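You operate a simulated robot arm through the tools that you are given. There is no shell and no other tool.

You run a simulated robot arm. Do the job below in one go: nothing can be reset, and whatever is moved stays where it is left.

## Task
Swap orange bar No. 26 on its blocks for orange bar No. 57.
Fine: turn both knobs tight to their green marks; lay the old bar on the table.

The check looks at the end state, three seconds after you hand in, the way a careful person would. Anything else that was tipped, shoved, dropped, spilled or broken makes it a failure.

## Robot
A 6-joint arm with a two-finger gripper, fixed in place. Base frame: the origin is at the foot of the arm, x ahead of it, y to its left, z up. Lengths are in m, angles in rad, forces in N, time in s.
With the tool pointing down near the work surface it reaches from about 0.1 to 0.7 m from the base axis. Its first joint turns from -1.152 to 1.152 rad. Payload 2.45 kg.
The TCP is the grasp point between the finger pads, 0.03 m short of the fingertips. In the tool frame z runs along the fingers and y along their closing line. The gripper opens to 0.106 m. The gripper's body begins 0.079 m behind the TCP.
Orientation is that of the tool frame in the base frame, as a unit quaternion [x, y, z, w]. With the fingers straight down and closing along the base's y, the tool's x points along the base's -x, its y along +y and its z along -z.

## Interface
- The arm moves only by the tool move_arm. Its argument "increments" is a list of rows, each a list of 7 numbers: the shift along the base's x, y, z in m, then the turn, a rotation vector about the base's x, y, z in rad, then the opening, from 0 (shut) to 1 (fully open). In form: [[tx, ty, tz, rx, ry, rz, grip], ...]. A call has 1 to 20 rows; each row shifts and turns the commanded pose from where the row before left it. Rows are played at 5 a second. More than 0.05 m and 0.15 rad between two rows, or a gripper value outside its range, and nothing of the call is played. Where a pose cannot be reached the arm comes as near as it can. A force on the tool above 80 N (or 10 N above the force at the start of the call, whichever is more), or a blocked arm, ends the call early, and 0.2 s more pass. Each finger travels about 0.153 m/s and halts on what it meets, pressing with about 41 N; the grip force reading is that of the motor and also rises with nothing between the fingers. The clock runs only during rows and for 0.2 s after the last one: add rows that do not move to give the fingers time. The reply holds the time, the measured pose of the TCP, the force on the tool along the base axes, the opening and the grip force, in the units named above and with some noise, with the torque about the TCP (base axes, N m) and any sound that the robot's microphone picked up.
- Cameras (640 x 400 px; columns grow to the right, rows downward): "scene" is fixed at [0.0658, 0.4016, 1.4059]; the picture's right is [-0.77, -0.64, 0.00], its down [-0.38, 0.46, -0.80] and it looks along [0.51, -0.62, -0.60] (base axes); focal length 317 px, centre (320, 200). "wrist" rides on the gripper at [0.076, -0.002, -0.106] in the tool frame; the picture's right is [0.02, 1.00, 0.00], its down [-0.78, 0.02, -0.62] and it looks along [-0.62, 0.01, 0.78] (tool axes); focal length 247 px, centre (320, 200). There is no depth. A picture from a camera that has moved, and an enlarged one, comes with that camera's place and axes in the base frame and with its lens. The place of the scene camera against the robot may be out by one fixed shift of up to 0.025 m in any direction.
- camera(camera): a new picture of that camera. The clock stands still meanwhile.
- zoom(camera, box): a new picture of the part [left, top, right, bottom] of that camera's present view, enlarged. The clock stands still meanwhile.
- sign_off(): hands the job in; it is judged then, once.

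Places have to be worked out from the pictures, the camera data and where the tool is seen. Open the gripper and draw the arm clear of the work before you hand the job in, unless the task says otherwise.

The tools are called after "Request:" as name(argument=value, ...) on one line, values as JSON. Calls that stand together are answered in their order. move_arm: Moves the arm, as the interface text tells. Its arguments: {"type":"object","properties":{"increments":{"type":"array"}},"required":["increments"]} The other tools are called the same way: camera (camera) takes a picture; zoom (camera, box) takes an enlarged picture of a part of a camera's view; sign_off () hands the job in.

At the start:

```text
time: 0.0
tool_pos: [0.3334, 0.0095, 1.1533]
orientation: [0.0, 1.0, 0.0, 0.0]
force: [-0.2, -1.0, -0.4]
moment: [0.0, -0.02, -0.01]
grip_width: 0.106
grip_force: 0.0
```

scene: 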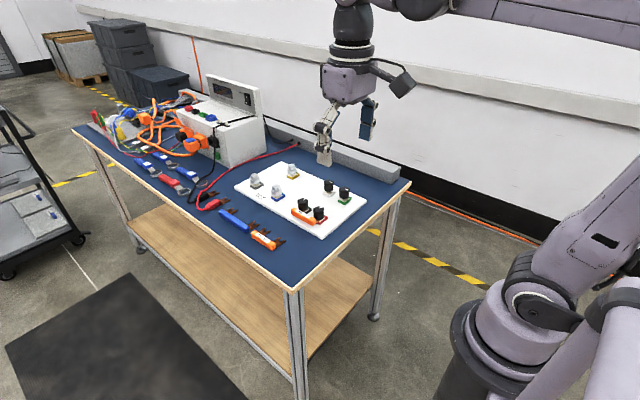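
wrist: 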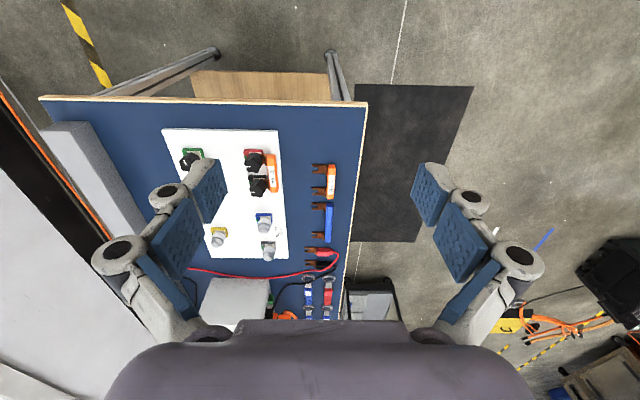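

I start by looking closer at the board and the bars on the table.

Request:
zoom(camera="scene", box=[200, 150, 400, 275])

Request:
zoom(camera="wrist", box=[160, 120, 360, 245])

Request:
zoom(camera="scene", box=[270, 170, 370, 232])

Request:
zoom(camera="scene", box=[190, 190, 300, 260])

```text
3.20 times, centred on (300, 212) of scene
camera zoom: at [0.0658, 0.4016, 1.4059], right [-0.77, -0.64, 0.0], down [-0.38, 0.46, -0.8], along [0.51, -0.62, -0.6], focal length 1015 px, centre (384, 160)
```

zoom: 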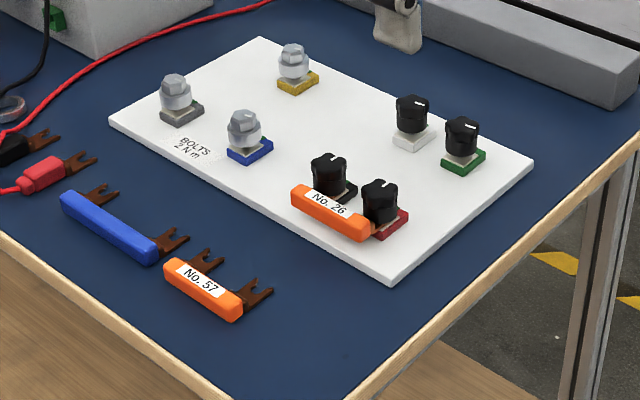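

```text
3.20 times, centred on (260, 182) of wrist
camera zoom: at [0.2574, 0.007, 1.2601], right [-0.02, 1.0, 0.0], down [0.78, 0.02, 0.62], along [0.62, 0.01, -0.78], focal length 790 px, centre (512, 256)
```

zoom: 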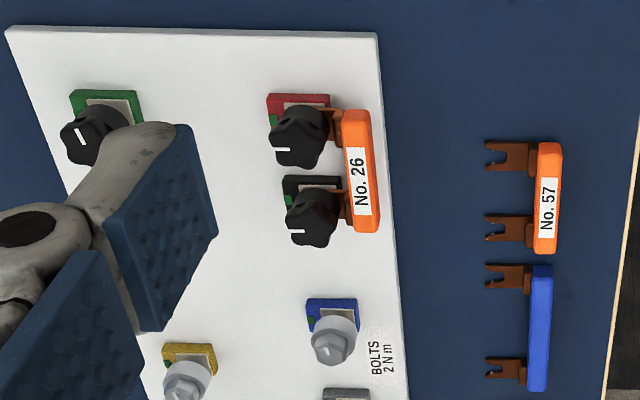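

```text
6.40 times, centred on (320, 201) of scene
camera zoom: at [0.0658, 0.4016, 1.4059], right [-0.77, -0.64, 0.0], down [-0.38, 0.46, -0.8], along [0.51, -0.62, -0.6], focal length 2030 px, centre (320, 194)
```

zoom: 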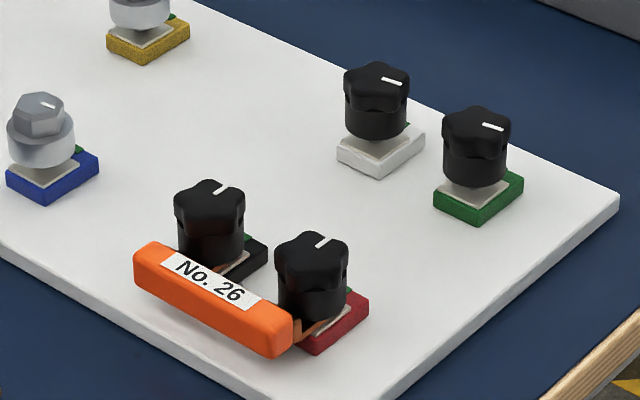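

```text
5.71 times, centred on (245, 225) of scene
camera zoom: at [0.0658, 0.4016, 1.4059], right [-0.77, -0.64, 0.0], down [-0.38, 0.46, -0.8], along [0.51, -0.62, -0.6], focal length 1812 px, centre (749, 57)
```

zoom: 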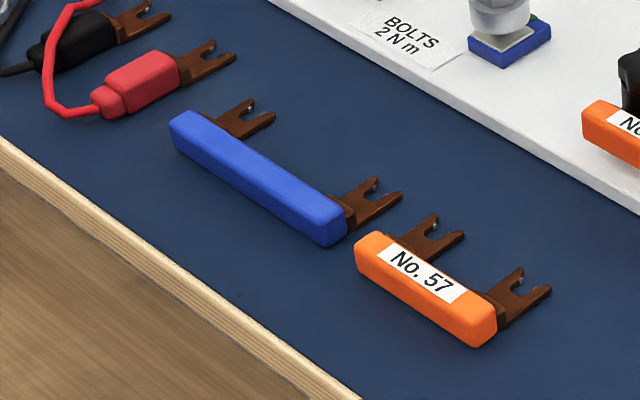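

The bars lie along the base's x, with their forks pointing toward -y. Bar 26 sits near (0.527, -0.086, 0.84) and bar 57 near (0.557, 0.036, 0.82). I move the wrist camera closer, high over the knobs, to see their pointers and green marks.

Request:
move_arm(increments=[[0.0214, -0.022, -0.035, 0, 0, 0, 1], [0.0214, -0.022, -0.035, 0, 0, 0, 1], [0.0214, -0.022, -0.035, 0, 0, 0, 1], [0.0214, -0.022, -0.035, 0, 0, 0, 1], [0.0214, -0.022, -0.033, 0, 0, 0, 1], [0, 0, 0, 0, 0, 0, 1]])

Request:
camera(camera="wrist")

Request:
zoom(camera="wrist", box=[220, 100, 420, 225])

Request:
camera(camera="scene")

```text
time: 1.4
tool_pos: [0.4413, -0.1001, 0.9795]
orientation: [0.001, 1.0, 0.0, 0.0]
force: [0.6, -0.6, 0.5]
moment: [0.05, 0.02, 0.0]
grip_width: 0.1056
grip_force: 0.2
```

```text
taken
camera wrist: at [0.3653, -0.1027, 1.0859], right [-0.02, 1.0, 0.0], down [0.78, 0.02, 0.62], along [0.62, 0.01, -0.78], focal length 247 px, centre (320, 200)
```

wrist: 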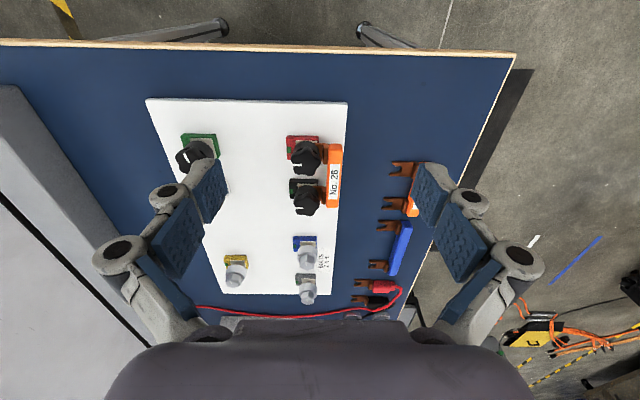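

```text
3.20 times, centred on (320, 162) of wrist
camera zoom: at [0.3653, -0.1027, 1.0859], right [-0.02, 1.0, 0.0], down [0.78, 0.02, 0.62], along [0.62, 0.01, -0.78], focal length 790 px, centre (320, 320)
```

zoom: 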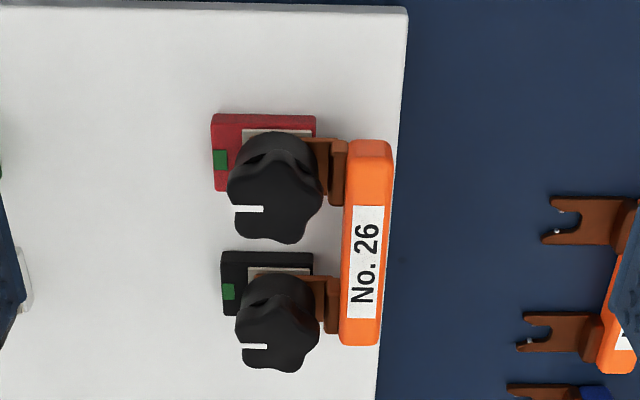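

```text
taken
```

scene: 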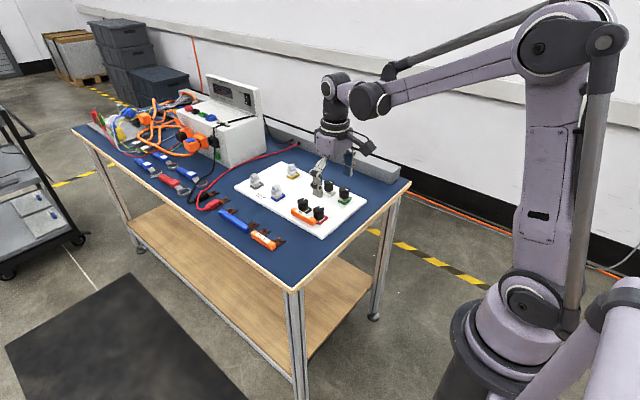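

Both loaded knobs' white pointers point toward -y, at the green marks, so they are tight now. I tilt the tool so the camera looks straight down over the work, which should fix the x and y places.

Request:
move_arm(increments=[[0.016, 0.006, 0.004, 0, 0.1344, 0, 1], [0.016, 0.006, 0.004, 0, 0.1344, 0, 1], [0.016, 0.006, 0.004, 0, 0.1344, 0, 1], [0.016, 0.006, 0.004, 0, 0.1344, 0, 1], [0.016, 0.006, 0.004, 0, 0.1344, 0, 1], [0, 0, 0, 0, 0, 0, 1]])

Request:
camera(camera="wrist")

Request:
zoom(camera="wrist", box=[220, 110, 420, 235])

```text
time: 2.8
tool_pos: [0.5209, -0.0835, 1.0018]
orientation: [-0.004, 0.975, -0.012, -0.221]
force: [-0.2, -0.1, 0.1]
moment: [0.04, -0.04, 0.0]
grip_width: 0.1058
grip_force: 0.1
out of reach, approached as far as the arm can: row 4, 5
```

```text
taken
camera wrist: at [0.4975, -0.0831, 1.1303], right [-0.03, 1.0, -0.01], down [0.97, 0.04, 0.22], along [0.22, -0.01, -0.98], focal length 247 px, centre (320, 200)
```

wrist: 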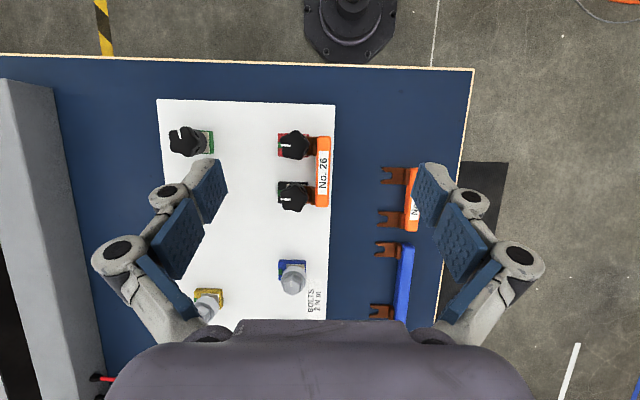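

```text
3.20 times, centred on (320, 172) of wrist
camera zoom: at [0.4975, -0.0831, 1.1303], right [-0.03, 1.0, -0.01], down [0.97, 0.04, 0.22], along [0.22, -0.01, -0.98], focal length 790 px, centre (320, 288)
```

zoom: 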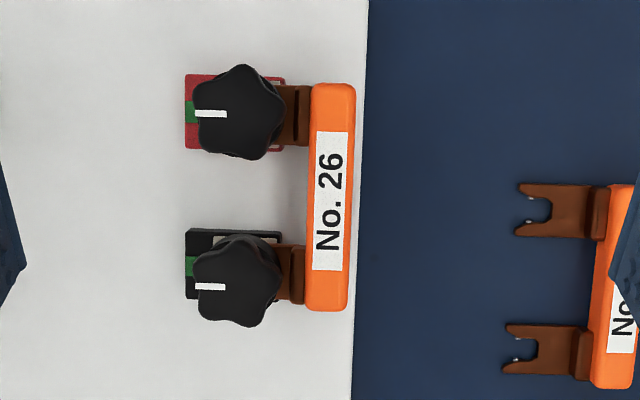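

The overhead view gives the red-block knob at about (0.499, -0.115) and the black-block knob at about (0.555, -0.115), with tops near z 0.86. Bar 26 is centred at (0.530, -0.083) with its top near 0.844, and the board top is near 0.808. I shift sideways to look straight down at bar 57.

Request:
move_arm(increments=[[0.006, 0.03, 0, 0, 0, 0, 1], [0.006, 0.03, 0, 0, 0, 0, 1], [0.006, 0.03, 0, 0, 0, 0, 1], [0.006, 0.02, 0, 0, 0, 0, 1], [0, 0, 0, 0, 0, 0, 1]])

Request:
camera(camera="wrist")

Request:
zoom(camera="wrist", box=[220, 110, 420, 235])

```text
time: 4.0
tool_pos: [0.5452, 0.025, 1.0004]
orientation: [-0.004, 0.976, -0.013, -0.217]
force: [0.2, 0.2, 0.3]
moment: [0.0, 0.0, -0.03]
grip_width: 0.1063
grip_force: 0.1
```

```text
taken
camera wrist: at [0.521, 0.0263, 1.1293], right [-0.03, 1.0, -0.01], down [0.97, 0.04, 0.23], along [0.23, -0.01, -0.97], focal length 247 px, centre (320, 200)
```

wrist: 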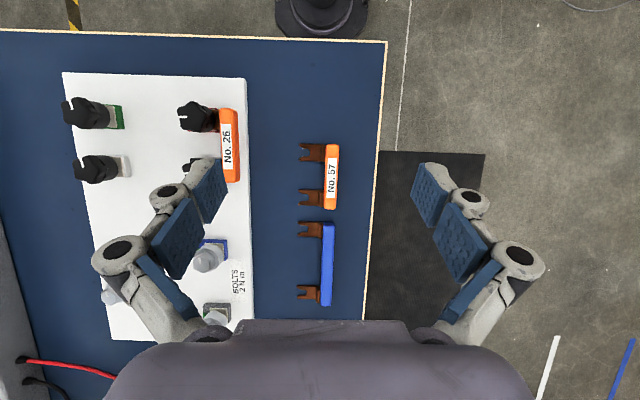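

```text
3.20 times, centred on (320, 172) of wrist
camera zoom: at [0.521, 0.0263, 1.1293], right [-0.03, 1.0, -0.01], down [0.97, 0.04, 0.23], along [0.23, -0.01, -0.97], focal length 790 px, centre (320, 288)
```

zoom: 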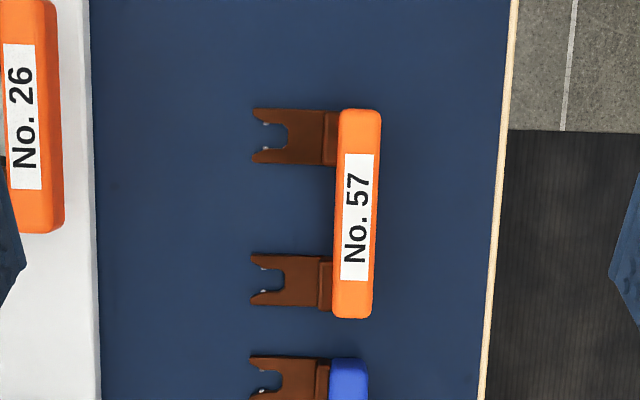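

Bar 57 is parallel to x and centred at about (0.565, 0.036), with its forks toward -y. There is a 35 mm gap between the forks for one finger. I straighten the tool again and move back over the knobs.

Request:
move_arm(increments=[[-0.011, -0.035, 0.0, 0, -0.109, 0, 1], [-0.011, -0.035, 0.0, 0, -0.109, 0, 1], [-0.011, -0.035, 0.0, 0, -0.109, 0, 1], [-0.011, -0.035, 0.0, 0, -0.109, 0, 1], [0, 0, 0, 0, 0, 0, 1]])

```text
time: 5.2
tool_pos: [0.4994, -0.1152, 1.0011]
orientation: [-0.002, 1.0, -0.014, -0.004]
force: [0.8, -0.1, -0.2]
moment: [-0.02, -0.02, 0.02]
grip_width: 0.1058
grip_force: 0.1
```

The tool is vertical again apart from a tilt of 0.028 rad about x, which I correct. Then I turn it -90° to close along x, and lower it over the red-block knob to compare heights.

Request:
move_arm(increments=[[0, 0, 0, 0.028, -0.008, -0.004, 1], [0, 0, -0.006, 0, 0, -0.1428, 1], [0, 0, -0.006, 0, 0, -0.1428, 1], [0, 0, -0.006, 0, 0, -0.1428, 1], [0, 0, -0.006, 0, 0, -0.1428, 1], [0, 0, -0.006, 0, 0, -0.1428, 1], [0, 0, -0.006, 0, 0, -0.1428, 1], [0, 0, -0.006, 0, 0, -0.1428, 1], [0, 0, -0.006, 0, 0, -0.1428, 1], [0, 0, -0.006, 0, 0, -0.1428, 1], [0, 0, -0.006, 0, 0, -0.1428, 1], [0, 0, -0.006, 0, 0, -0.1428, 1], [0, 0, 0, 0, 0, 0, 0.45], [0, 0, 0, 0, 0, 0, 0.45]])

Request:
camera(camera="wrist")

Request:
zoom(camera="wrist", box=[220, 110, 420, 235])

Request:
zoom(camera="scene", box=[270, 150, 370, 212])

```text
time: 8.2
tool_pos: [0.4994, -0.1142, 0.9344]
orientation: [0.708, 0.706, 0.0, -0.001]
force: [0.5, -0.2, -0.4]
moment: [-0.02, 0.0, 0.01]
grip_width: 0.0477
grip_force: 0.0
```

```text
taken
camera wrist: at [0.4983, -0.0385, 1.0409], right [1.0, 0.02, 0.0], down [0.02, -0.78, 0.62], along [0.01, -0.62, -0.79], focal length 247 px, centre (320, 200)
```

wrist: 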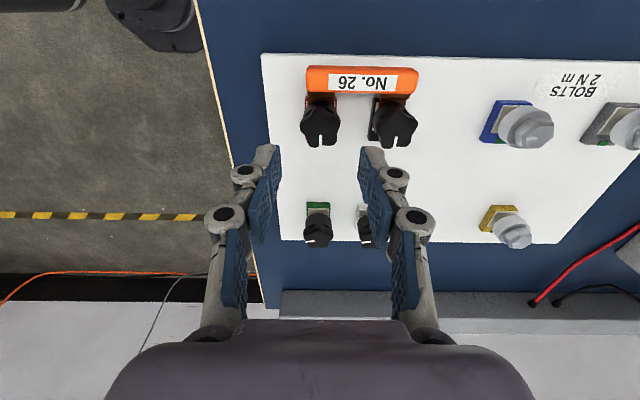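

```text
3.20 times, centred on (320, 172) of wrist
camera zoom: at [0.4983, -0.0385, 1.0409], right [1.0, 0.02, 0.0], down [0.02, -0.78, 0.62], along [0.01, -0.62, -0.79], focal length 790 px, centre (320, 288)
```

zoom: 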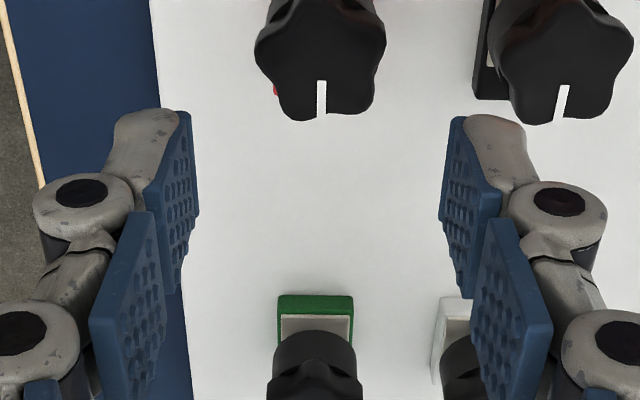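

```text
6.40 times, centred on (320, 181) of scene
camera zoom: at [0.0658, 0.4016, 1.4059], right [-0.77, -0.64, 0.0], down [-0.38, 0.46, -0.8], along [0.51, -0.62, -0.6], focal length 2030 px, centre (320, 322)
```

zoom: 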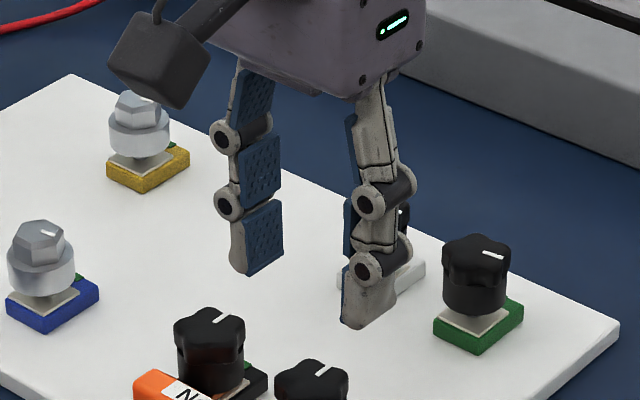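

Comparing views puts the knob tops at z of about 0.853 and bar 26's top at about 0.842. I descend with the opening narrowed to 0.048 m, so the fingertips reach about 0.847, just above the bar's top, around the red-block knob.

Request:
move_arm(increments=[[0, -0.0004, -0.015, 0, 0, 0, 0.45], [0, -0.0004, -0.015, 0, 0, 0, 0.45], [0, 0, -0.015, 0, 0, 0, 0.45], [0, 0, -0.012, 0, 0, 0, 0.45], [0, 0, 0, 0, 0, 0, 0.45]])

Request:
camera(camera="wrist")

Request:
zoom(camera="wrist", box=[250, 110, 390, 198])

Request:
zoom(camera="scene", box=[270, 170, 370, 232])

```text
time: 9.4
tool_pos: [0.4988, -0.1151, 0.8777]
orientation: [0.707, 0.707, 0.0, 0.0]
force: [0.7, 0.0, -0.2]
moment: [0.04, -0.02, 0.03]
grip_width: 0.0477
grip_force: 0.0
```

```text
taken
camera wrist: at [0.4976, -0.0391, 0.9838], right [1.0, 0.02, 0.0], down [0.02, -0.78, 0.62], along [0.01, -0.62, -0.79], focal length 247 px, centre (320, 200)
```

wrist: 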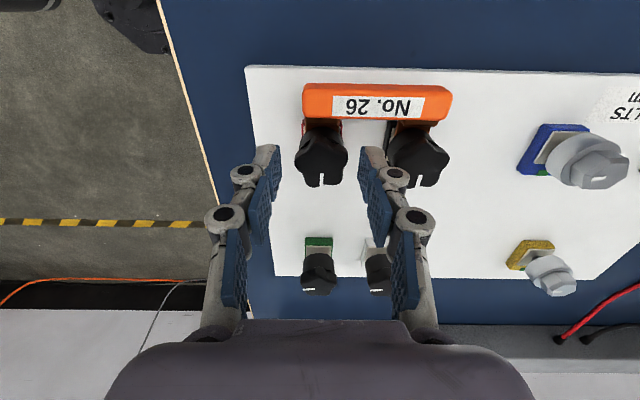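

```text
4.55 times, centred on (320, 154) of wrist
camera zoom: at [0.4976, -0.0391, 0.9838], right [1.0, 0.02, 0.0], down [0.02, -0.78, 0.62], along [0.01, -0.62, -0.79], focal length 1123 px, centre (320, 409)
```

zoom: 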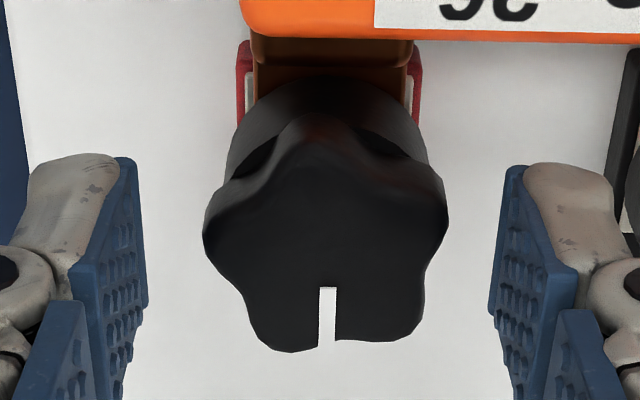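

```text
6.40 times, centred on (320, 201) of scene
camera zoom: at [0.0658, 0.4016, 1.4059], right [-0.77, -0.64, 0.0], down [-0.38, 0.46, -0.8], along [0.51, -0.62, -0.6], focal length 2030 px, centre (320, 194)
```

zoom: 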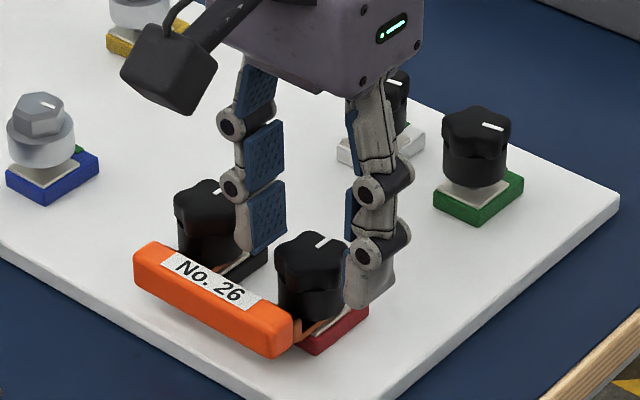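

The pointer sits in a valley between lobes, so the stable grip is 18° off the x axis. I turn the tool -18° and close on the knob.

Request:
move_arm(increments=[[0.0004, 0, 0, 0, 0, -0.105, 0.45], [0, 0, 0, 0, 0, -0.105, 0.45], [0, 0, 0, 0, 0, -0.104, 0.45], [0, 0, 0, 0, 0, 0, 0.3], [0, 0, 0, 0, 0, 0, 0.2], [0, 0, 0, 0, 0, 0, 0.2], [0, 0, 0, 0, 0, 0, 0.2]])

Request:
zoom(camera="wrist", box=[250, 110, 390, 198])

Request:
zoom(camera="scene", box=[270, 170, 370, 232])

```text
time: 11.0
tool_pos: [0.5004, -0.1149, 0.8781]
orientation: [0.809, 0.588, 0.002, 0.001]
force: [13.0, -3.3, 5.2]
moment: [-0.04, -0.32, 0.1]
grip_width: 0.0313
grip_force: 45.1
```

```text
4.55 times, centred on (320, 154) of wrist
camera zoom: at [0.5219, -0.0429, 0.9843], right [0.96, -0.29, 0.0], down [-0.23, -0.75, 0.62], along [-0.18, -0.59, -0.79], focal length 1123 px, centre (320, 409)
```

zoom: 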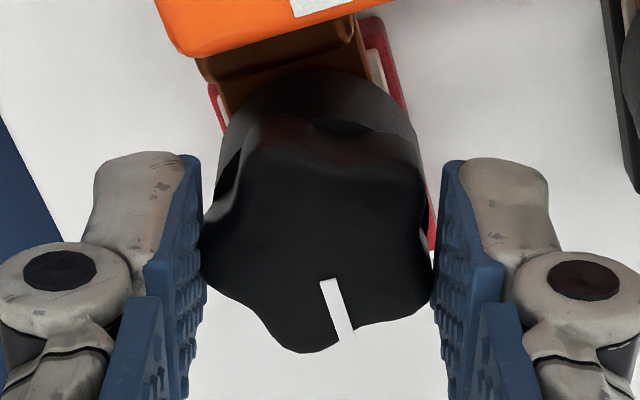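

```text
6.40 times, centred on (320, 201) of scene
camera zoom: at [0.066, 0.4015, 1.4059], right [-0.77, -0.64, 0.0], down [-0.38, 0.46, -0.8], along [0.51, -0.62, -0.6], focal length 2030 px, centre (320, 194)
```

zoom: 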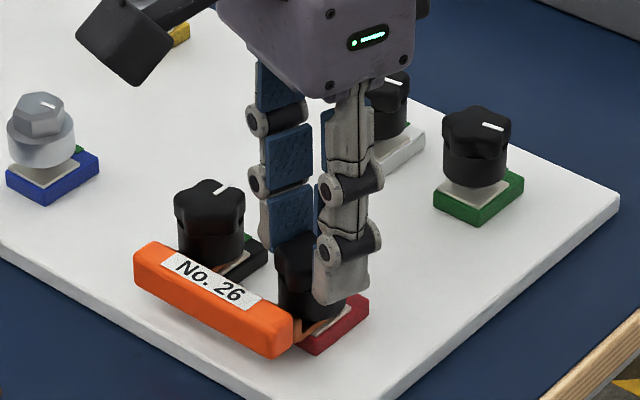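

The knob is gripped at a width of 0.031 m with a small sideways force, so its centre lies slightly further in +x. I nudge +x and start turning counter-clockwise, watching the torque.

Request:
move_arm(increments=[[0.001, -0.0003, 0, 0, 0, 0, 0.2], [0, 0, 0, 0, 0, 0.08, 0.2], [0, 0, 0, 0, 0, 0.08, 0.2], [0, 0, 0, 0, 0, 0.08, 0.2], [0, 0, 0, 0, 0, 0.08, 0.2]])

Request:
zoom(camera="wrist", box=[250, 110, 390, 198])

```text
time: 12.2
tool_pos: [0.4998, -0.1153, 0.8768]
orientation: [0.704, 0.71, 0.001, 0.0]
force: [2.4, -2.3, -4.0]
moment: [0.14, -0.01, -0.1]
grip_width: 0.0313
grip_force: 45.0
```

```text
4.55 times, centred on (320, 154) of wrist
camera zoom: at [0.4982, -0.0398, 0.9845], right [1.0, 0.03, 0.0], down [0.02, -0.78, 0.62], along [0.02, -0.62, -0.78], focal length 1123 px, centre (320, 409)
```

zoom: 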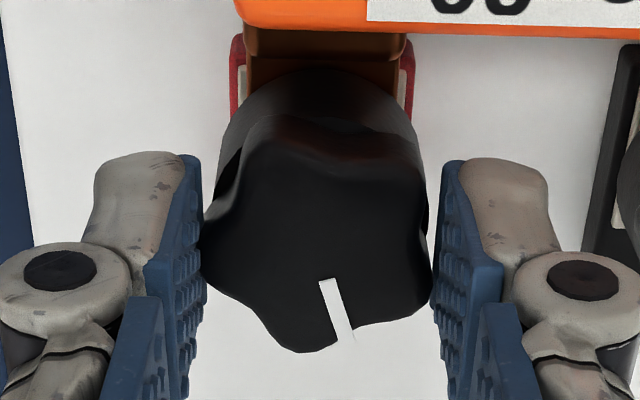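

The knob turns with the gripper at little torque. I continue counter-clockwise with a slight rise so the fingertips stay above bar 26's top.

Request:
move_arm(increments=[[0, 0, 0.0008, 0, 0, 0.1, 0.2], [0, 0, 0.0003, 0, 0, 0.1, 0.2], [0, 0, 0, 0, 0, 0.1, 0.2], [0, 0, 0, 0, 0, 0.1, 0.2], [0, 0, 0, 0, 0, 0.1, 0.2], [0, 0, 0, 0, 0, 0.1, 0.2], [0, 0, 0, 0, 0, 0.1, 0.2], [0, 0, 0, 0, 0, 0.1, 0.2]])

Request:
zoom(camera="wrist", box=[250, 90, 390, 178])

Request:
zoom(camera="scene", box=[270, 170, 370, 232])

```text
time: 14.0
tool_pos: [0.5005, -0.1145, 0.8795]
orientation: [0.373, 0.928, 0.001, -0.002]
force: [0.1, -0.2, -13.6]
moment: [-0.01, -0.09, -0.01]
grip_width: 0.0313
grip_force: 44.8
```

```text
4.55 times, centred on (320, 134) of wrist
camera zoom: at [0.4446, -0.0644, 0.9857], right [0.68, 0.74, 0.0], down [0.58, -0.53, 0.62], along [0.46, -0.42, -0.79], focal length 1123 px, centre (320, 500)
```

zoom: 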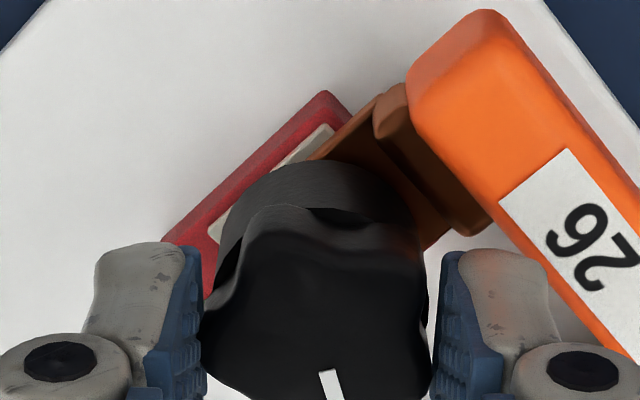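

```text
6.40 times, centred on (320, 201) of scene
camera zoom: at [0.066, 0.4015, 1.4059], right [-0.77, -0.64, 0.0], down [-0.38, 0.46, -0.8], along [0.51, -0.62, -0.6], focal length 2030 px, centre (320, 194)
```

zoom: 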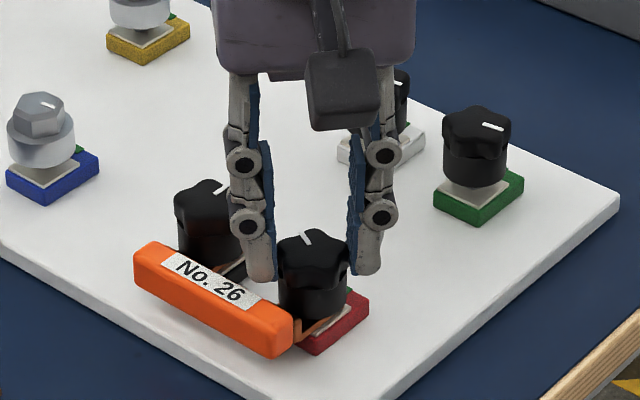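

The knob follows and the fingers clear the bar. I lower 0.5 mm to ease the pull and continue counter-clockwise.

Request:
move_arm(increments=[[0, 0, -0.0007, 0, 0, 0.1, 0.2], [0, 0, 0, 0, 0, 0.1, 0.2], [0, 0, 0, 0, 0, 0.1, 0.2], [0, 0, 0, 0, 0, 0.1, 0.2], [0, 0, 0, 0, 0, 0.1, 0.2], [0, 0, 0, 0, 0, 0.1, 0.2], [0, 0, 0, 0, 0, 0.1, 0.2], [0, 0, 0, 0, 0, 0.1, 0.2]])

Request:
zoom(camera="wrist", box=[250, 90, 390, 178])

Request:
zoom(camera="scene", box=[270, 170, 370, 232])

```text
time: 15.8
tool_pos: [0.4991, -0.115, 0.878]
orientation: [-0.019, 1.0, 0.001, -0.001]
force: [4.8, 1.7, 16.9]
moment: [0.18, -0.85, 0.04]
grip_width: 0.0313
grip_force: 45.3
```

```text
4.55 times, centred on (320, 134) of wrist
camera zoom: at [0.4246, -0.12, 0.9851], right [-0.06, 1.0, 0.0], down [0.78, 0.05, 0.62], along [0.62, 0.04, -0.78], focal length 1123 px, centre (320, 500)
```

zoom: 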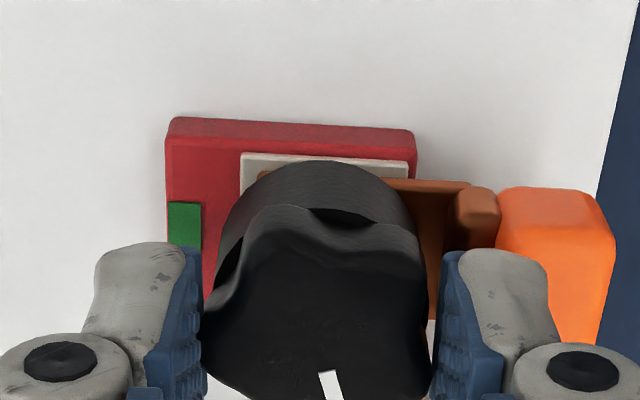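

```text
6.40 times, centred on (320, 201) of scene
camera zoom: at [0.0656, 0.4017, 1.4059], right [-0.77, -0.64, 0.0], down [-0.38, 0.46, -0.8], along [0.51, -0.62, -0.6], focal length 2030 px, centre (320, 194)
```

zoom: 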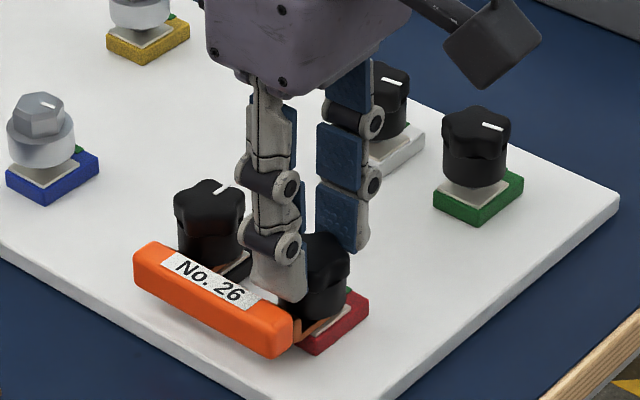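

The upward force is now 17 N, so either the knob is rising or a finger is near the bar. I raise 1 mm to see how the force reacts.

Request:
move_arm(increments=[[0, 0, 0.001, 0, 0, 0, 0.2], [0, 0, 0, 0, 0, 0, 0.2]])

Request:
zoom(camera="wrist", box=[270, 110, 380, 179])

```text
time: 16.4
tool_pos: [0.4992, -0.1149, 0.8793]
orientation: [-0.018, 1.0, 0.0, -0.001]
force: [9.6, 2.1, 0.0]
moment: [0.02, -0.27, 0.05]
grip_width: 0.0311
grip_force: 45.0
```

```text
5.80 times, centred on (325, 144) of wrist
camera zoom: at [0.4247, -0.1198, 0.9856], right [-0.06, 1.0, 0.0], down [0.78, 0.04, 0.62], along [0.62, 0.04, -0.78], focal length 1432 px, centre (291, 522)
```

zoom: 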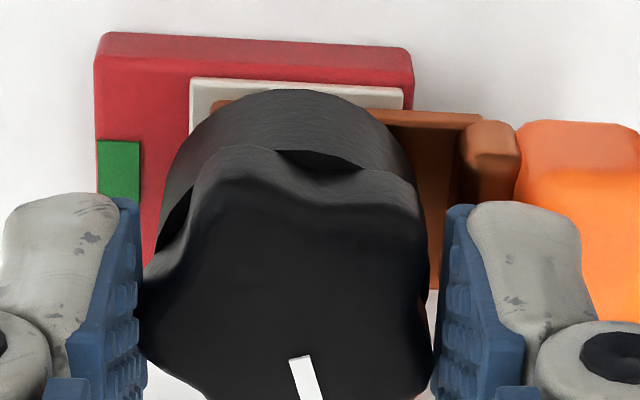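

The force went to zero, so the knob is rising slowly as it unscrews. I keep turning counter-clockwise with a small rise per row.

Request:
move_arm(increments=[[0.0004, 0, 0.0001, 0, 0, 0.1, 0.2], [0, 0, 0.0001, 0, 0, 0.1, 0.2], [0, 0, 0.0001, 0, 0, 0.1, 0.2], [0, 0, 0.0001, 0, 0, 0.1, 0.2], [0, 0, 0.0001, 0, 0, 0.1, 0.2], [0, 0, 0.0001, 0, 0, 0.1, 0.2], [0, 0, 0.0001, 0, 0, 0.1, 0.2], [0, 0, 0.0001, 0, 0, 0.1, 0.2]])

Request:
zoom(camera="wrist", box=[250, 90, 390, 178])

Request:
zoom(camera="scene", box=[270, 170, 370, 232])

```text
time: 18.2
tool_pos: [0.5, -0.1142, 0.8784]
orientation: [-0.406, 0.914, 0.001, -0.002]
force: [-7.3, 10.0, 7.0]
moment: [0.38, 0.13, 0.0]
grip_width: 0.0313
grip_force: 45.1
```

```text
4.55 times, centred on (320, 134) of wrist
camera zoom: at [0.4512, -0.1731, 0.9861], right [-0.76, 0.65, 0.0], down [0.51, 0.59, 0.62], along [0.4, 0.47, -0.79], focal length 1123 px, centre (320, 500)
```

zoom: 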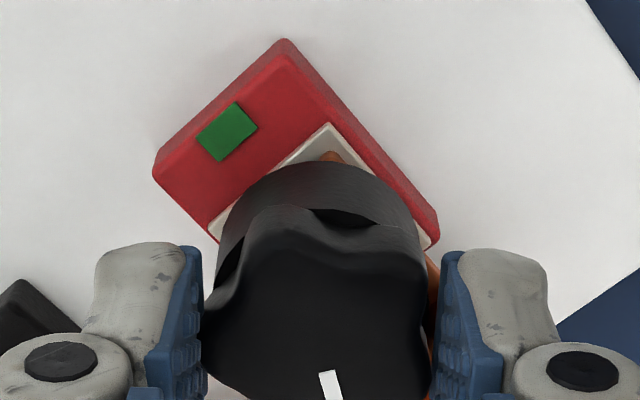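

```text
6.40 times, centred on (320, 201) of scene
camera zoom: at [0.0655, 0.4018, 1.4058], right [-0.77, -0.64, 0.0], down [-0.38, 0.46, -0.8], along [0.51, -0.62, -0.6], focal length 2030 px, centre (320, 194)
```

zoom: 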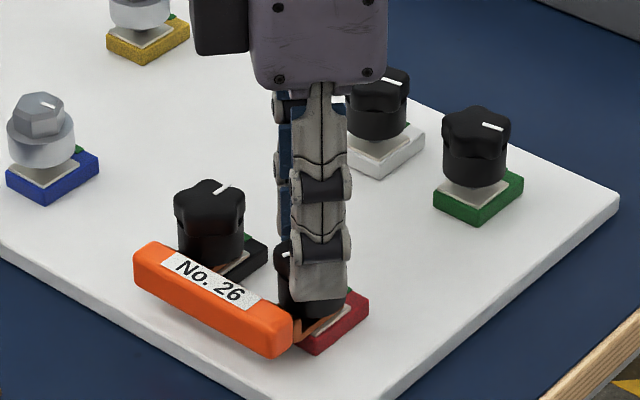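

The knob keeps following. I relax the small side and vertical forces, then turn on to +90°.

Request:
move_arm(increments=[[-0.0003, 0.0004, 0.0005, 0, 0, 0.1, 0.2], [0, 0, 0.0001, 0, 0, 0.1, 0.2], [0, 0, 0.0001, 0, 0, 0.1, 0.2], [0, 0, 0.0001, 0, 0, 0.1, 0.2], [0, 0, 0.0001, 0, 0, 0.1, 0.2], [0, 0, 0.0001, 0, 0, 0.1, 0.2], [0, 0, 0.0001, 0, 0, 0.1, 0.2]])

Request:
zoom(camera="wrist", box=[250, 90, 390, 178])

Request:
zoom(camera="scene", box=[270, 170, 370, 232])

```text
time: 19.8
tool_pos: [0.4994, -0.114, 0.8801]
orientation: [-0.695, 0.719, -0.002, -0.001]
force: [-7.4, 5.4, -6.0]
moment: [0.2, 0.21, 0.02]
grip_width: 0.031
grip_force: 45.1
```

```text
4.55 times, centred on (320, 134) of wrist
camera zoom: at [0.4995, -0.1912, 0.9876], right [-1.0, 0.01, 0.0], down [0.01, 0.79, 0.62], along [0.01, 0.62, -0.79], focal length 1123 px, centre (320, 500)
```

zoom: 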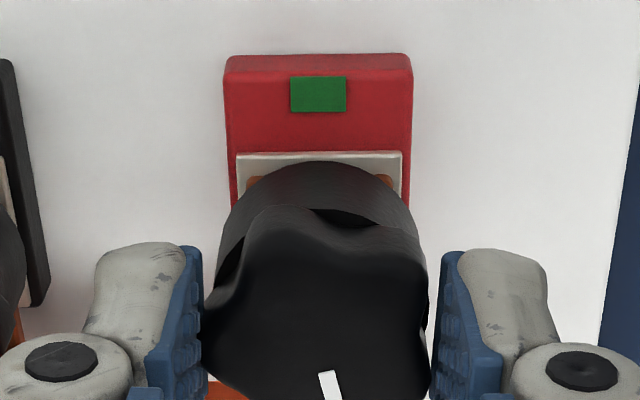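

```text
6.40 times, centred on (320, 201) of scene
camera zoom: at [0.0657, 0.4017, 1.4059], right [-0.77, -0.64, 0.0], down [-0.38, 0.46, -0.8], along [0.51, -0.62, -0.6], focal length 2030 px, centre (320, 194)
```

zoom: 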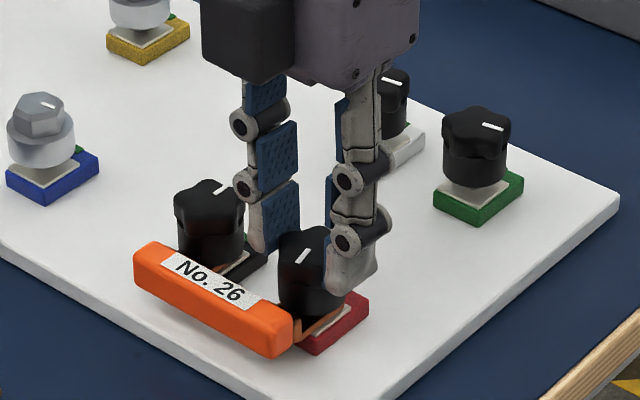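

The knob has turned about 196° so far. I keep going past +90° in moderate steps, watching torque for any end stop.

Request:
move_arm(increments=[[-0.0004, 0.0003, -0.0002, 0, 0, 0.1, 0.2], [0, 0, 0.0001, 0, 0, 0.1, 0.2], [0, 0, 0.0001, 0, 0, 0.1, 0.2], [0, 0, 0.0001, 0, 0, 0.1, 0.2], [0, 0, 0.0001, 0, 0, 0.1, 0.2], [0, 0, 0.0001, 0, 0, 0.1, 0.2], [0, 0, 0.0001, 0, 0, 0.1, 0.2]])

Request:
zoom(camera="wrist", box=[250, 90, 390, 178])

Request:
zoom(camera="scene", box=[270, 170, 370, 232])

```text
time: 21.4
tool_pos: [0.4995, -0.115, 0.8818]
orientation: [0.899, -0.437, 0.002, 0.001]
force: [-4.3, 1.4, -6.6]
moment: [-0.06, -0.12, 0.04]
grip_width: 0.031
grip_force: 45.2
```

```text
4.55 times, centred on (320, 134) of wrist
camera zoom: at [0.5487, -0.174, 0.9882], right [-0.77, -0.63, 0.0], down [-0.5, 0.61, 0.62], along [-0.39, 0.48, -0.79], focal length 1123 px, centre (320, 500)
```

zoom: 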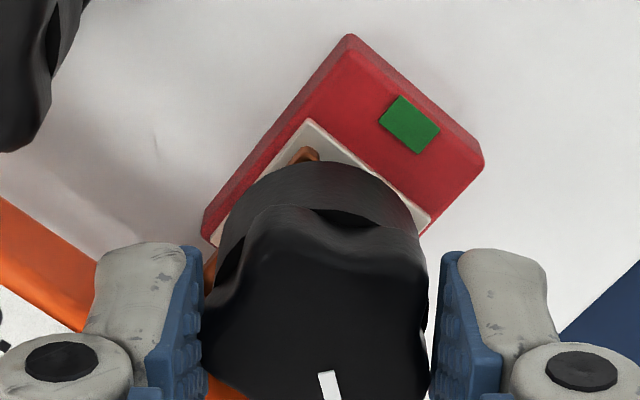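

```text
6.40 times, centred on (320, 201) of scene
camera zoom: at [0.0658, 0.4016, 1.4059], right [-0.77, -0.64, 0.0], down [-0.38, 0.46, -0.8], along [0.51, -0.62, -0.6], focal length 2030 px, centre (320, 194)
```

zoom: 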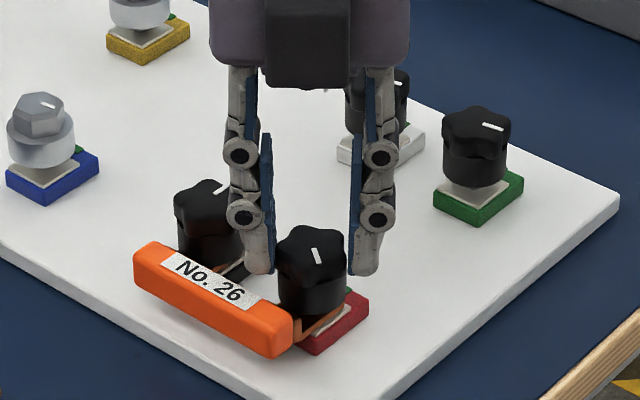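

The knob's top has risen about 3 mm in the scene view. I turn on to about 270°, which matches the idle knobs' pointer direction.

Request:
move_arm(increments=[[-0.0002, 0, 0, 0, 0, 0.1, 0.2], [0, 0, 0.0001, 0, 0, 0.1, 0.2], [0, 0, 0.0001, 0, 0, 0.1, 0.2], [0, 0, 0.0001, 0, 0, 0.1, 0.2], [0, 0, 0.0001, 0, 0, 0.1, 0.2], [0, 0, 0.0001, 0, 0, 0.1, 0.2]])

Request:
zoom(camera="wrist", box=[250, 90, 390, 178])

Request:
zoom(camera="scene", box=[270, 170, 370, 232])

```text
time: 22.8
tool_pos: [0.4999, -0.1133, 0.8825]
orientation: [0.986, -0.167, -0.001, 0.019]
force: [-22.9, -60.4, -10.9]
moment: [-1.24, 0.53, -0.07]
grip_width: 0.0312
grip_force: 45.2
out of reach, approached as far as the arm can: row 6
```

```text
4.55 times, centred on (320, 134) of wrist
camera zoom: at [0.5732, -0.1335, 0.9884], right [-0.31, -0.95, 0.04], down [-0.74, 0.26, 0.62], along [-0.6, 0.16, -0.79], focal length 1123 px, centre (320, 500)
```

zoom: 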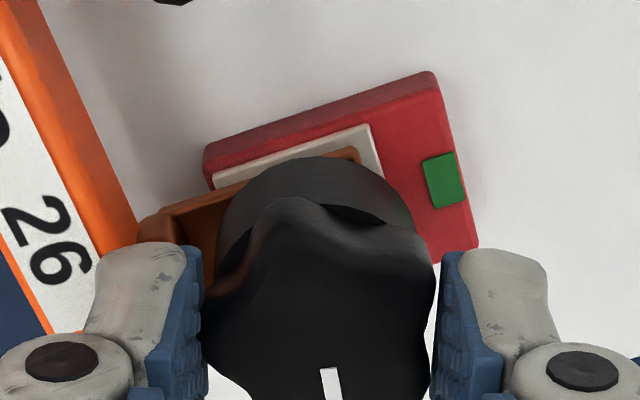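

```text
6.40 times, centred on (320, 201) of scene
camera zoom: at [0.0655, 0.3999, 1.4064], right [-0.77, -0.64, 0.0], down [-0.38, 0.46, -0.8], along [0.51, -0.62, -0.6], focal length 2030 px, centre (320, 194)
```

zoom: 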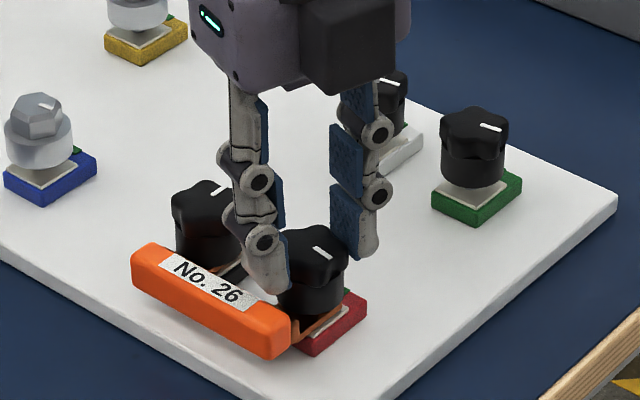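

The wrist hit its turn limit near +160° and a side force built up, but the knob has now turned about 269°. I back off slightly to relieve the force, then open.

Request:
move_arm(increments=[[0, -0.001, 0, 0, 0, -0.05, 0.2], [0, 0, 0, 0, 0, 0, 0.2]])

```text
time: 23.4
tool_pos: [0.4985, -0.1135, 0.8817]
orientation: [0.983, -0.186, 0.0, 0.016]
force: [-25.3, -58.3, -13.3]
moment: [-1.34, 0.58, -0.12]
grip_width: 0.0305
grip_force: 45.6
```

The tool is still tilted 0.03 rad about x. I straighten it and watch the force.

Request:
move_arm(increments=[[0, -0.0005, 0, 0.015, 0, 0, 0.2], [0, -0.0005, 0, 0.015, 0, 0, 0.2], [0, 0, 0, 0, 0, 0, 0.2]])

```text
time: 24.2
tool_pos: [0.4992, -0.1136, 0.8825]
orientation: [0.983, -0.185, -0.002, 0.001]
force: [-25.9, -56.1, -0.1]
moment: [-1.71, 0.21, -0.08]
grip_width: 0.0307
grip_force: 45.0
```

About 56 N still presses at the fingertips toward -y, so I shift the command 3 mm to -y and 1 mm to -x to unload the knob.

Request:
move_arm(increments=[[-0.0007, -0.0015, 0, 0, 0, 0, 0.2], [-0.0006, -0.0015, 0, 0, 0, 0, 0.2], [0, 0, 0, 0, 0, 0, 0.2]])

```text
time: 25.0
tool_pos: [0.4991, -0.1139, 0.8809]
orientation: [0.983, -0.184, -0.001, -0.002]
force: [-18.5, -49.2, 2.0]
moment: [-1.24, 0.9, -0.09]
grip_width: 0.0312
grip_force: 45.0
```

The force falls slowly; the arm is compliant. I keep shifting in -y while reading the force before opening.

Request:
move_arm(increments=[[-0.0005, -0.002, 0, 0, 0, 0, 0.2], [-0.0005, -0.002, 0, 0, 0, 0, 0.2], [0, 0, 0, 0, 0, 0, 0.2]])

```text
time: 25.8
tool_pos: [0.4983, -0.1147, 0.882]
orientation: [0.983, -0.182, -0.002, -0.005]
force: [-17.4, -37.0, 0.7]
moment: [-1.31, 0.1, -0.04]
grip_width: 0.0306
grip_force: 45.2
```

The force is dropping steadily, so I continue the same unloading.

Request:
move_arm(increments=[[-0.001, -0.002, 0, 0, 0, 0, 0.2], [-0.001, -0.002, 0, 0, 0, 0, 0.2], [-0.001, -0.002, 0, 0, 0, 0, 0.2], [0, 0, 0, 0, 0, 0, 0.2]])

```text
time: 26.8
tool_pos: [0.498, -0.1151, 0.8816]
orientation: [0.983, -0.182, 0.0, -0.009]
force: [3.1, -26.2, 4.5]
moment: [-0.64, 0.42, -0.02]
grip_width: 0.0306
grip_force: 45.1
```

Only 26 N remains, so I open a little and let the tool settle.

Request:
move_arm(increments=[[0, -0.002, 0, 0, 0, 0, 0.2], [0, -0.001, 0, 0, 0, 0, 0.33], [0, 0, 0, 0, 0, 0, 0.4], [0, 0, 0, 0, 0, 0, 0.45]])

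Request:
zoom(camera="wrist", box=[250, 90, 390, 178])

Request:
zoom(camera="scene", box=[270, 170, 370, 232])

```text
time: 27.8
tool_pos: [0.4983, -0.1129, 0.8824]
orientation: [0.983, -0.182, -0.002, -0.012]
force: [0.8, 0.1, 0.4]
moment: [-0.02, -0.05, 0.01]
grip_width: 0.0479
grip_force: 0.1
```

```text
4.55 times, centred on (320, 134) of wrist
camera zoom: at [0.5705, -0.141, 0.9873], right [-0.34, -0.94, -0.03], down [-0.74, 0.25, 0.63], along [-0.58, 0.23, -0.78], focal length 1123 px, centre (320, 500)
```

zoom: 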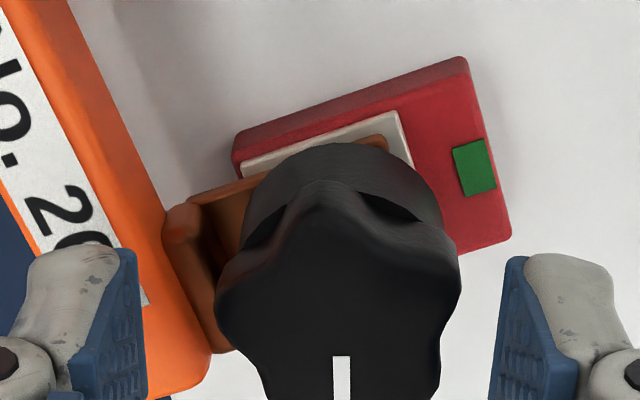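

```text
6.40 times, centred on (320, 201) of scene
camera zoom: at [0.0657, 0.4016, 1.4059], right [-0.77, -0.64, 0.0], down [-0.38, 0.46, -0.8], along [0.51, -0.62, -0.6], focal length 2030 px, centre (320, 194)
```

zoom: 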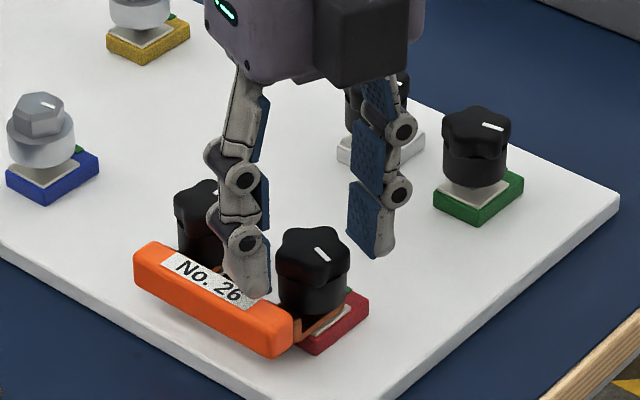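

The red-block knob is free, its pointer now toward -x and its top visibly higher. I rise, straighten the tilt and rotate back clockwise to prepare for the black-block knob.

Request:
move_arm(increments=[[0, -0.002, 0.015, 0, 0, 0, 0.45], [0, 0, 0.02, 0, 0, 0, 0.45], [0, 0, 0.015, -0.024, 0, 0, 0.45], [0.005, 0, 0, 0, 0, -0.145, 0.45], [0.005, 0, 0, 0, 0, -0.145, 0.45], [0.005, 0, 0, 0, 0, -0.145, 0.45], [0.005, 0, 0, 0, 0, -0.145, 0.45], [0.005, 0, 0, 0, 0, -0.145, 0.45], [0.005, 0, 0, 0, 0, -0.145, 0.45], [0.005, 0, 0, 0, 0, -0.145, 0.45], [0.005, 0, 0, 0, 0, -0.145, 0.45], [0.005, 0, 0, 0, 0, -0.145, 0.45], [0.005, 0, 0, 0, 0, -0.145, 0.45], [0.005, 0, 0, 0, 0, -0.145, 0.45], [0.005, 0, 0, 0, 0, -0.145, 0.45], [0, 0, 0, 0, 0, -0.145, 0.45], [0, 0, 0, 0, 0, -0.145, 0.45], [0, 0, 0, 0, 0, -0.145, 0.45], [0, 0, 0, 0, 0, -0.145, 0.45]])

Request:
move_arm(increments=[[0, 0, 0, 0, 0, -0.145, 0.45], [0, 0, 0, 0, 0, -0.145, 0.45], [0, 0, 0, 0, 0, -0.145, 0.45], [0, 0, 0, 0, 0, -0.145, 0.45], [0, 0, 0, 0, 0, -0.145, 0.45], [0, 0, 0, 0, 0, -0.145, 0.45], [0, 0, 0, 0, 0, -0.145, 0.45], [0, 0, 0, 0, 0, -0.145, 0.45], [0, 0, 0, 0, 0, -0.145, 0.45], [0, 0, 0, 0, 0, -0.145, 0.45], [0, 0, 0, 0, 0, -0.145, 0.45], [0, 0, 0, 0, 0, -0.145, 0.45], [0, 0, 0, 0, 0, -0.145, 0.45], [0, 0, 0, 0, 0, -0.145, 0.45], [0, 0, 0, 0, 0, -0.145, 0.45], [0, 0, 0, 0, 0, -0.145, 0.45]])

```text
time: 31.8
tool_pos: [0.5583, -0.1122, 0.9312]
orientation: [-0.228, 0.974, -0.002, 0.001]
force: [-0.2, -0.7, 0.9]
moment: [0.0, 0.03, -0.02]
grip_width: 0.0478
grip_force: 0.1
out of reach, approached as far as the arm can: row 1
```

```text
time: 35.2
tool_pos: [0.5602, -0.1122, 0.9323]
orientation: [0.801, 0.599, -0.001, -0.002]
force: [-0.4, 0.2, 0.1]
moment: [-0.01, -0.02, -0.01]
grip_width: 0.0479
grip_force: 0.1
```

I'm now at about -106°. I turn on to -144°, the next stable grip angle, to have a longer stroke, and check the knob alignment.

Request:
move_arm(increments=[[-0.001, -0.0025, -0.02, 0, 0, -0.131, 0.45], [0, 0, 0, 0, 0, -0.131, 0.45], [0, 0, 0, 0, 0, -0.131, 0.45], [0, 0, 0, 0, 0, -0.131, 0.45], [0, 0, 0, 0, 0, -0.131, 0.45], [0, 0, 0, 0, 0, 0, 0.45]])

Request:
zoom(camera="wrist", box=[240, 80, 400, 180])

Request:
zoom(camera="scene", box=[270, 170, 370, 232])

```text
time: 36.6
tool_pos: [0.5582, -0.1135, 0.9123]
orientation: [0.951, 0.309, -0.001, -0.002]
force: [-0.2, -0.5, -0.4]
moment: [-0.02, -0.02, 0.0]
grip_width: 0.0476
grip_force: 0.1
```

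```text
4.00 times, centred on (320, 130) of wrist
camera zoom: at [0.6195, -0.069, 1.0182], right [0.6, -0.8, -0.01], down [-0.62, -0.48, 0.62], along [-0.5, -0.37, -0.78], focal length 988 px, centre (320, 480)
```

zoom: 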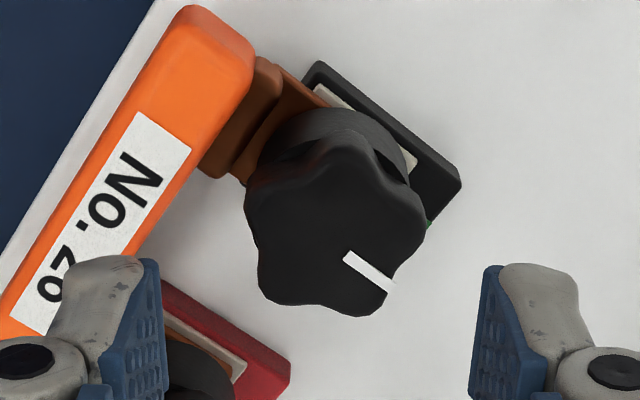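

```text
6.40 times, centred on (320, 201) of scene
camera zoom: at [0.0658, 0.4015, 1.4059], right [-0.77, -0.64, 0.0], down [-0.38, 0.46, -0.8], along [0.51, -0.62, -0.6], focal length 2030 px, centre (320, 194)
```

zoom: 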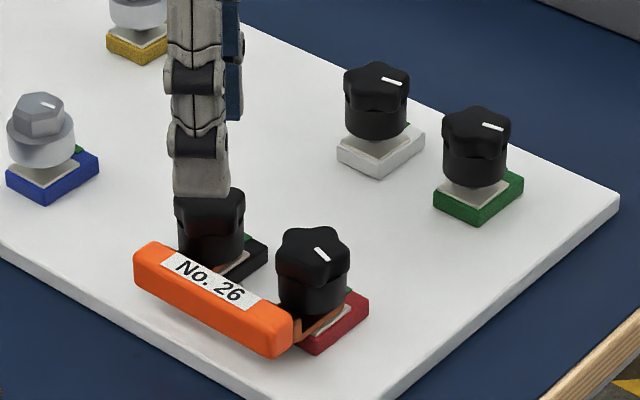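

The black-block knob looks centred near (0.560, -0.1145). I shift there, descend to the grip height just above the bar, and close.

Request:
move_arm(increments=[[0.0018, -0.001, -0.012, 0, 0, 0, 0.45], [0, 0, -0.012, 0, 0, 0, 0.45], [0, 0, -0.01, 0, 0, 0, 0.45], [0, 0, 0, 0, 0, 0, 0.45], [0, 0, 0, 0, 0, 0, 0.3], [0, 0, 0, 0, 0, 0, 0.2], [0, 0, 0, 0, 0, 0, 0.2]])

Request:
zoom(camera="wrist", box=[240, 80, 400, 180])

Request:
zoom(camera="scene", box=[270, 170, 370, 232])

```text
time: 38.2
tool_pos: [0.5592, -0.1152, 0.879]
orientation: [0.951, 0.31, -0.001, -0.002]
force: [-1.2, 0.6, -3.6]
moment: [0.01, 0.0, 0.2]
grip_width: 0.0313
grip_force: 45.4
```

```text
4.00 times, centred on (320, 130) of wrist
camera zoom: at [0.6213, -0.07, 0.9845], right [0.61, -0.8, -0.01], down [-0.62, -0.48, 0.62], along [-0.5, -0.37, -0.78], focal length 988 px, centre (320, 480)
```

zoom: 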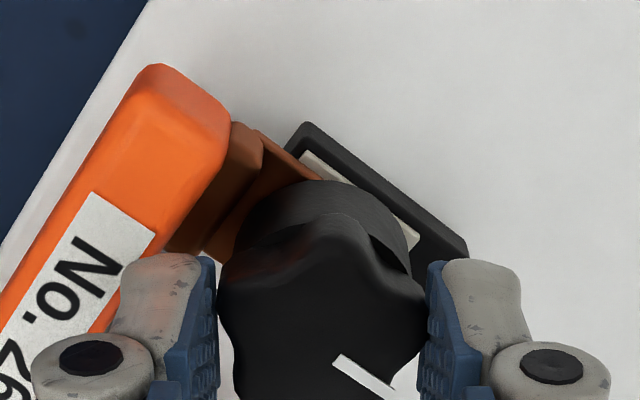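

```text
6.40 times, centred on (320, 201) of scene
camera zoom: at [0.0658, 0.4016, 1.4059], right [-0.77, -0.64, 0.0], down [-0.38, 0.46, -0.8], along [0.51, -0.62, -0.6], focal length 2030 px, centre (320, 194)
```

zoom: 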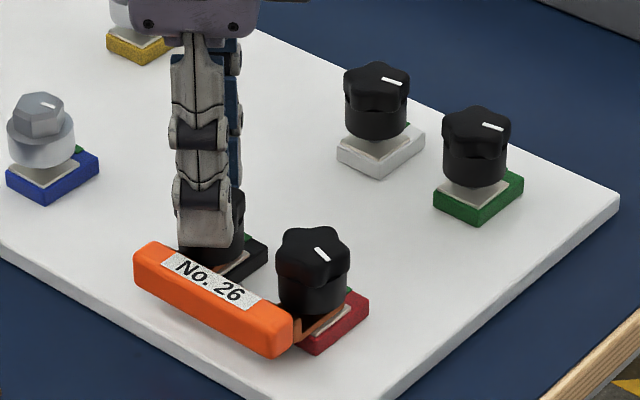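

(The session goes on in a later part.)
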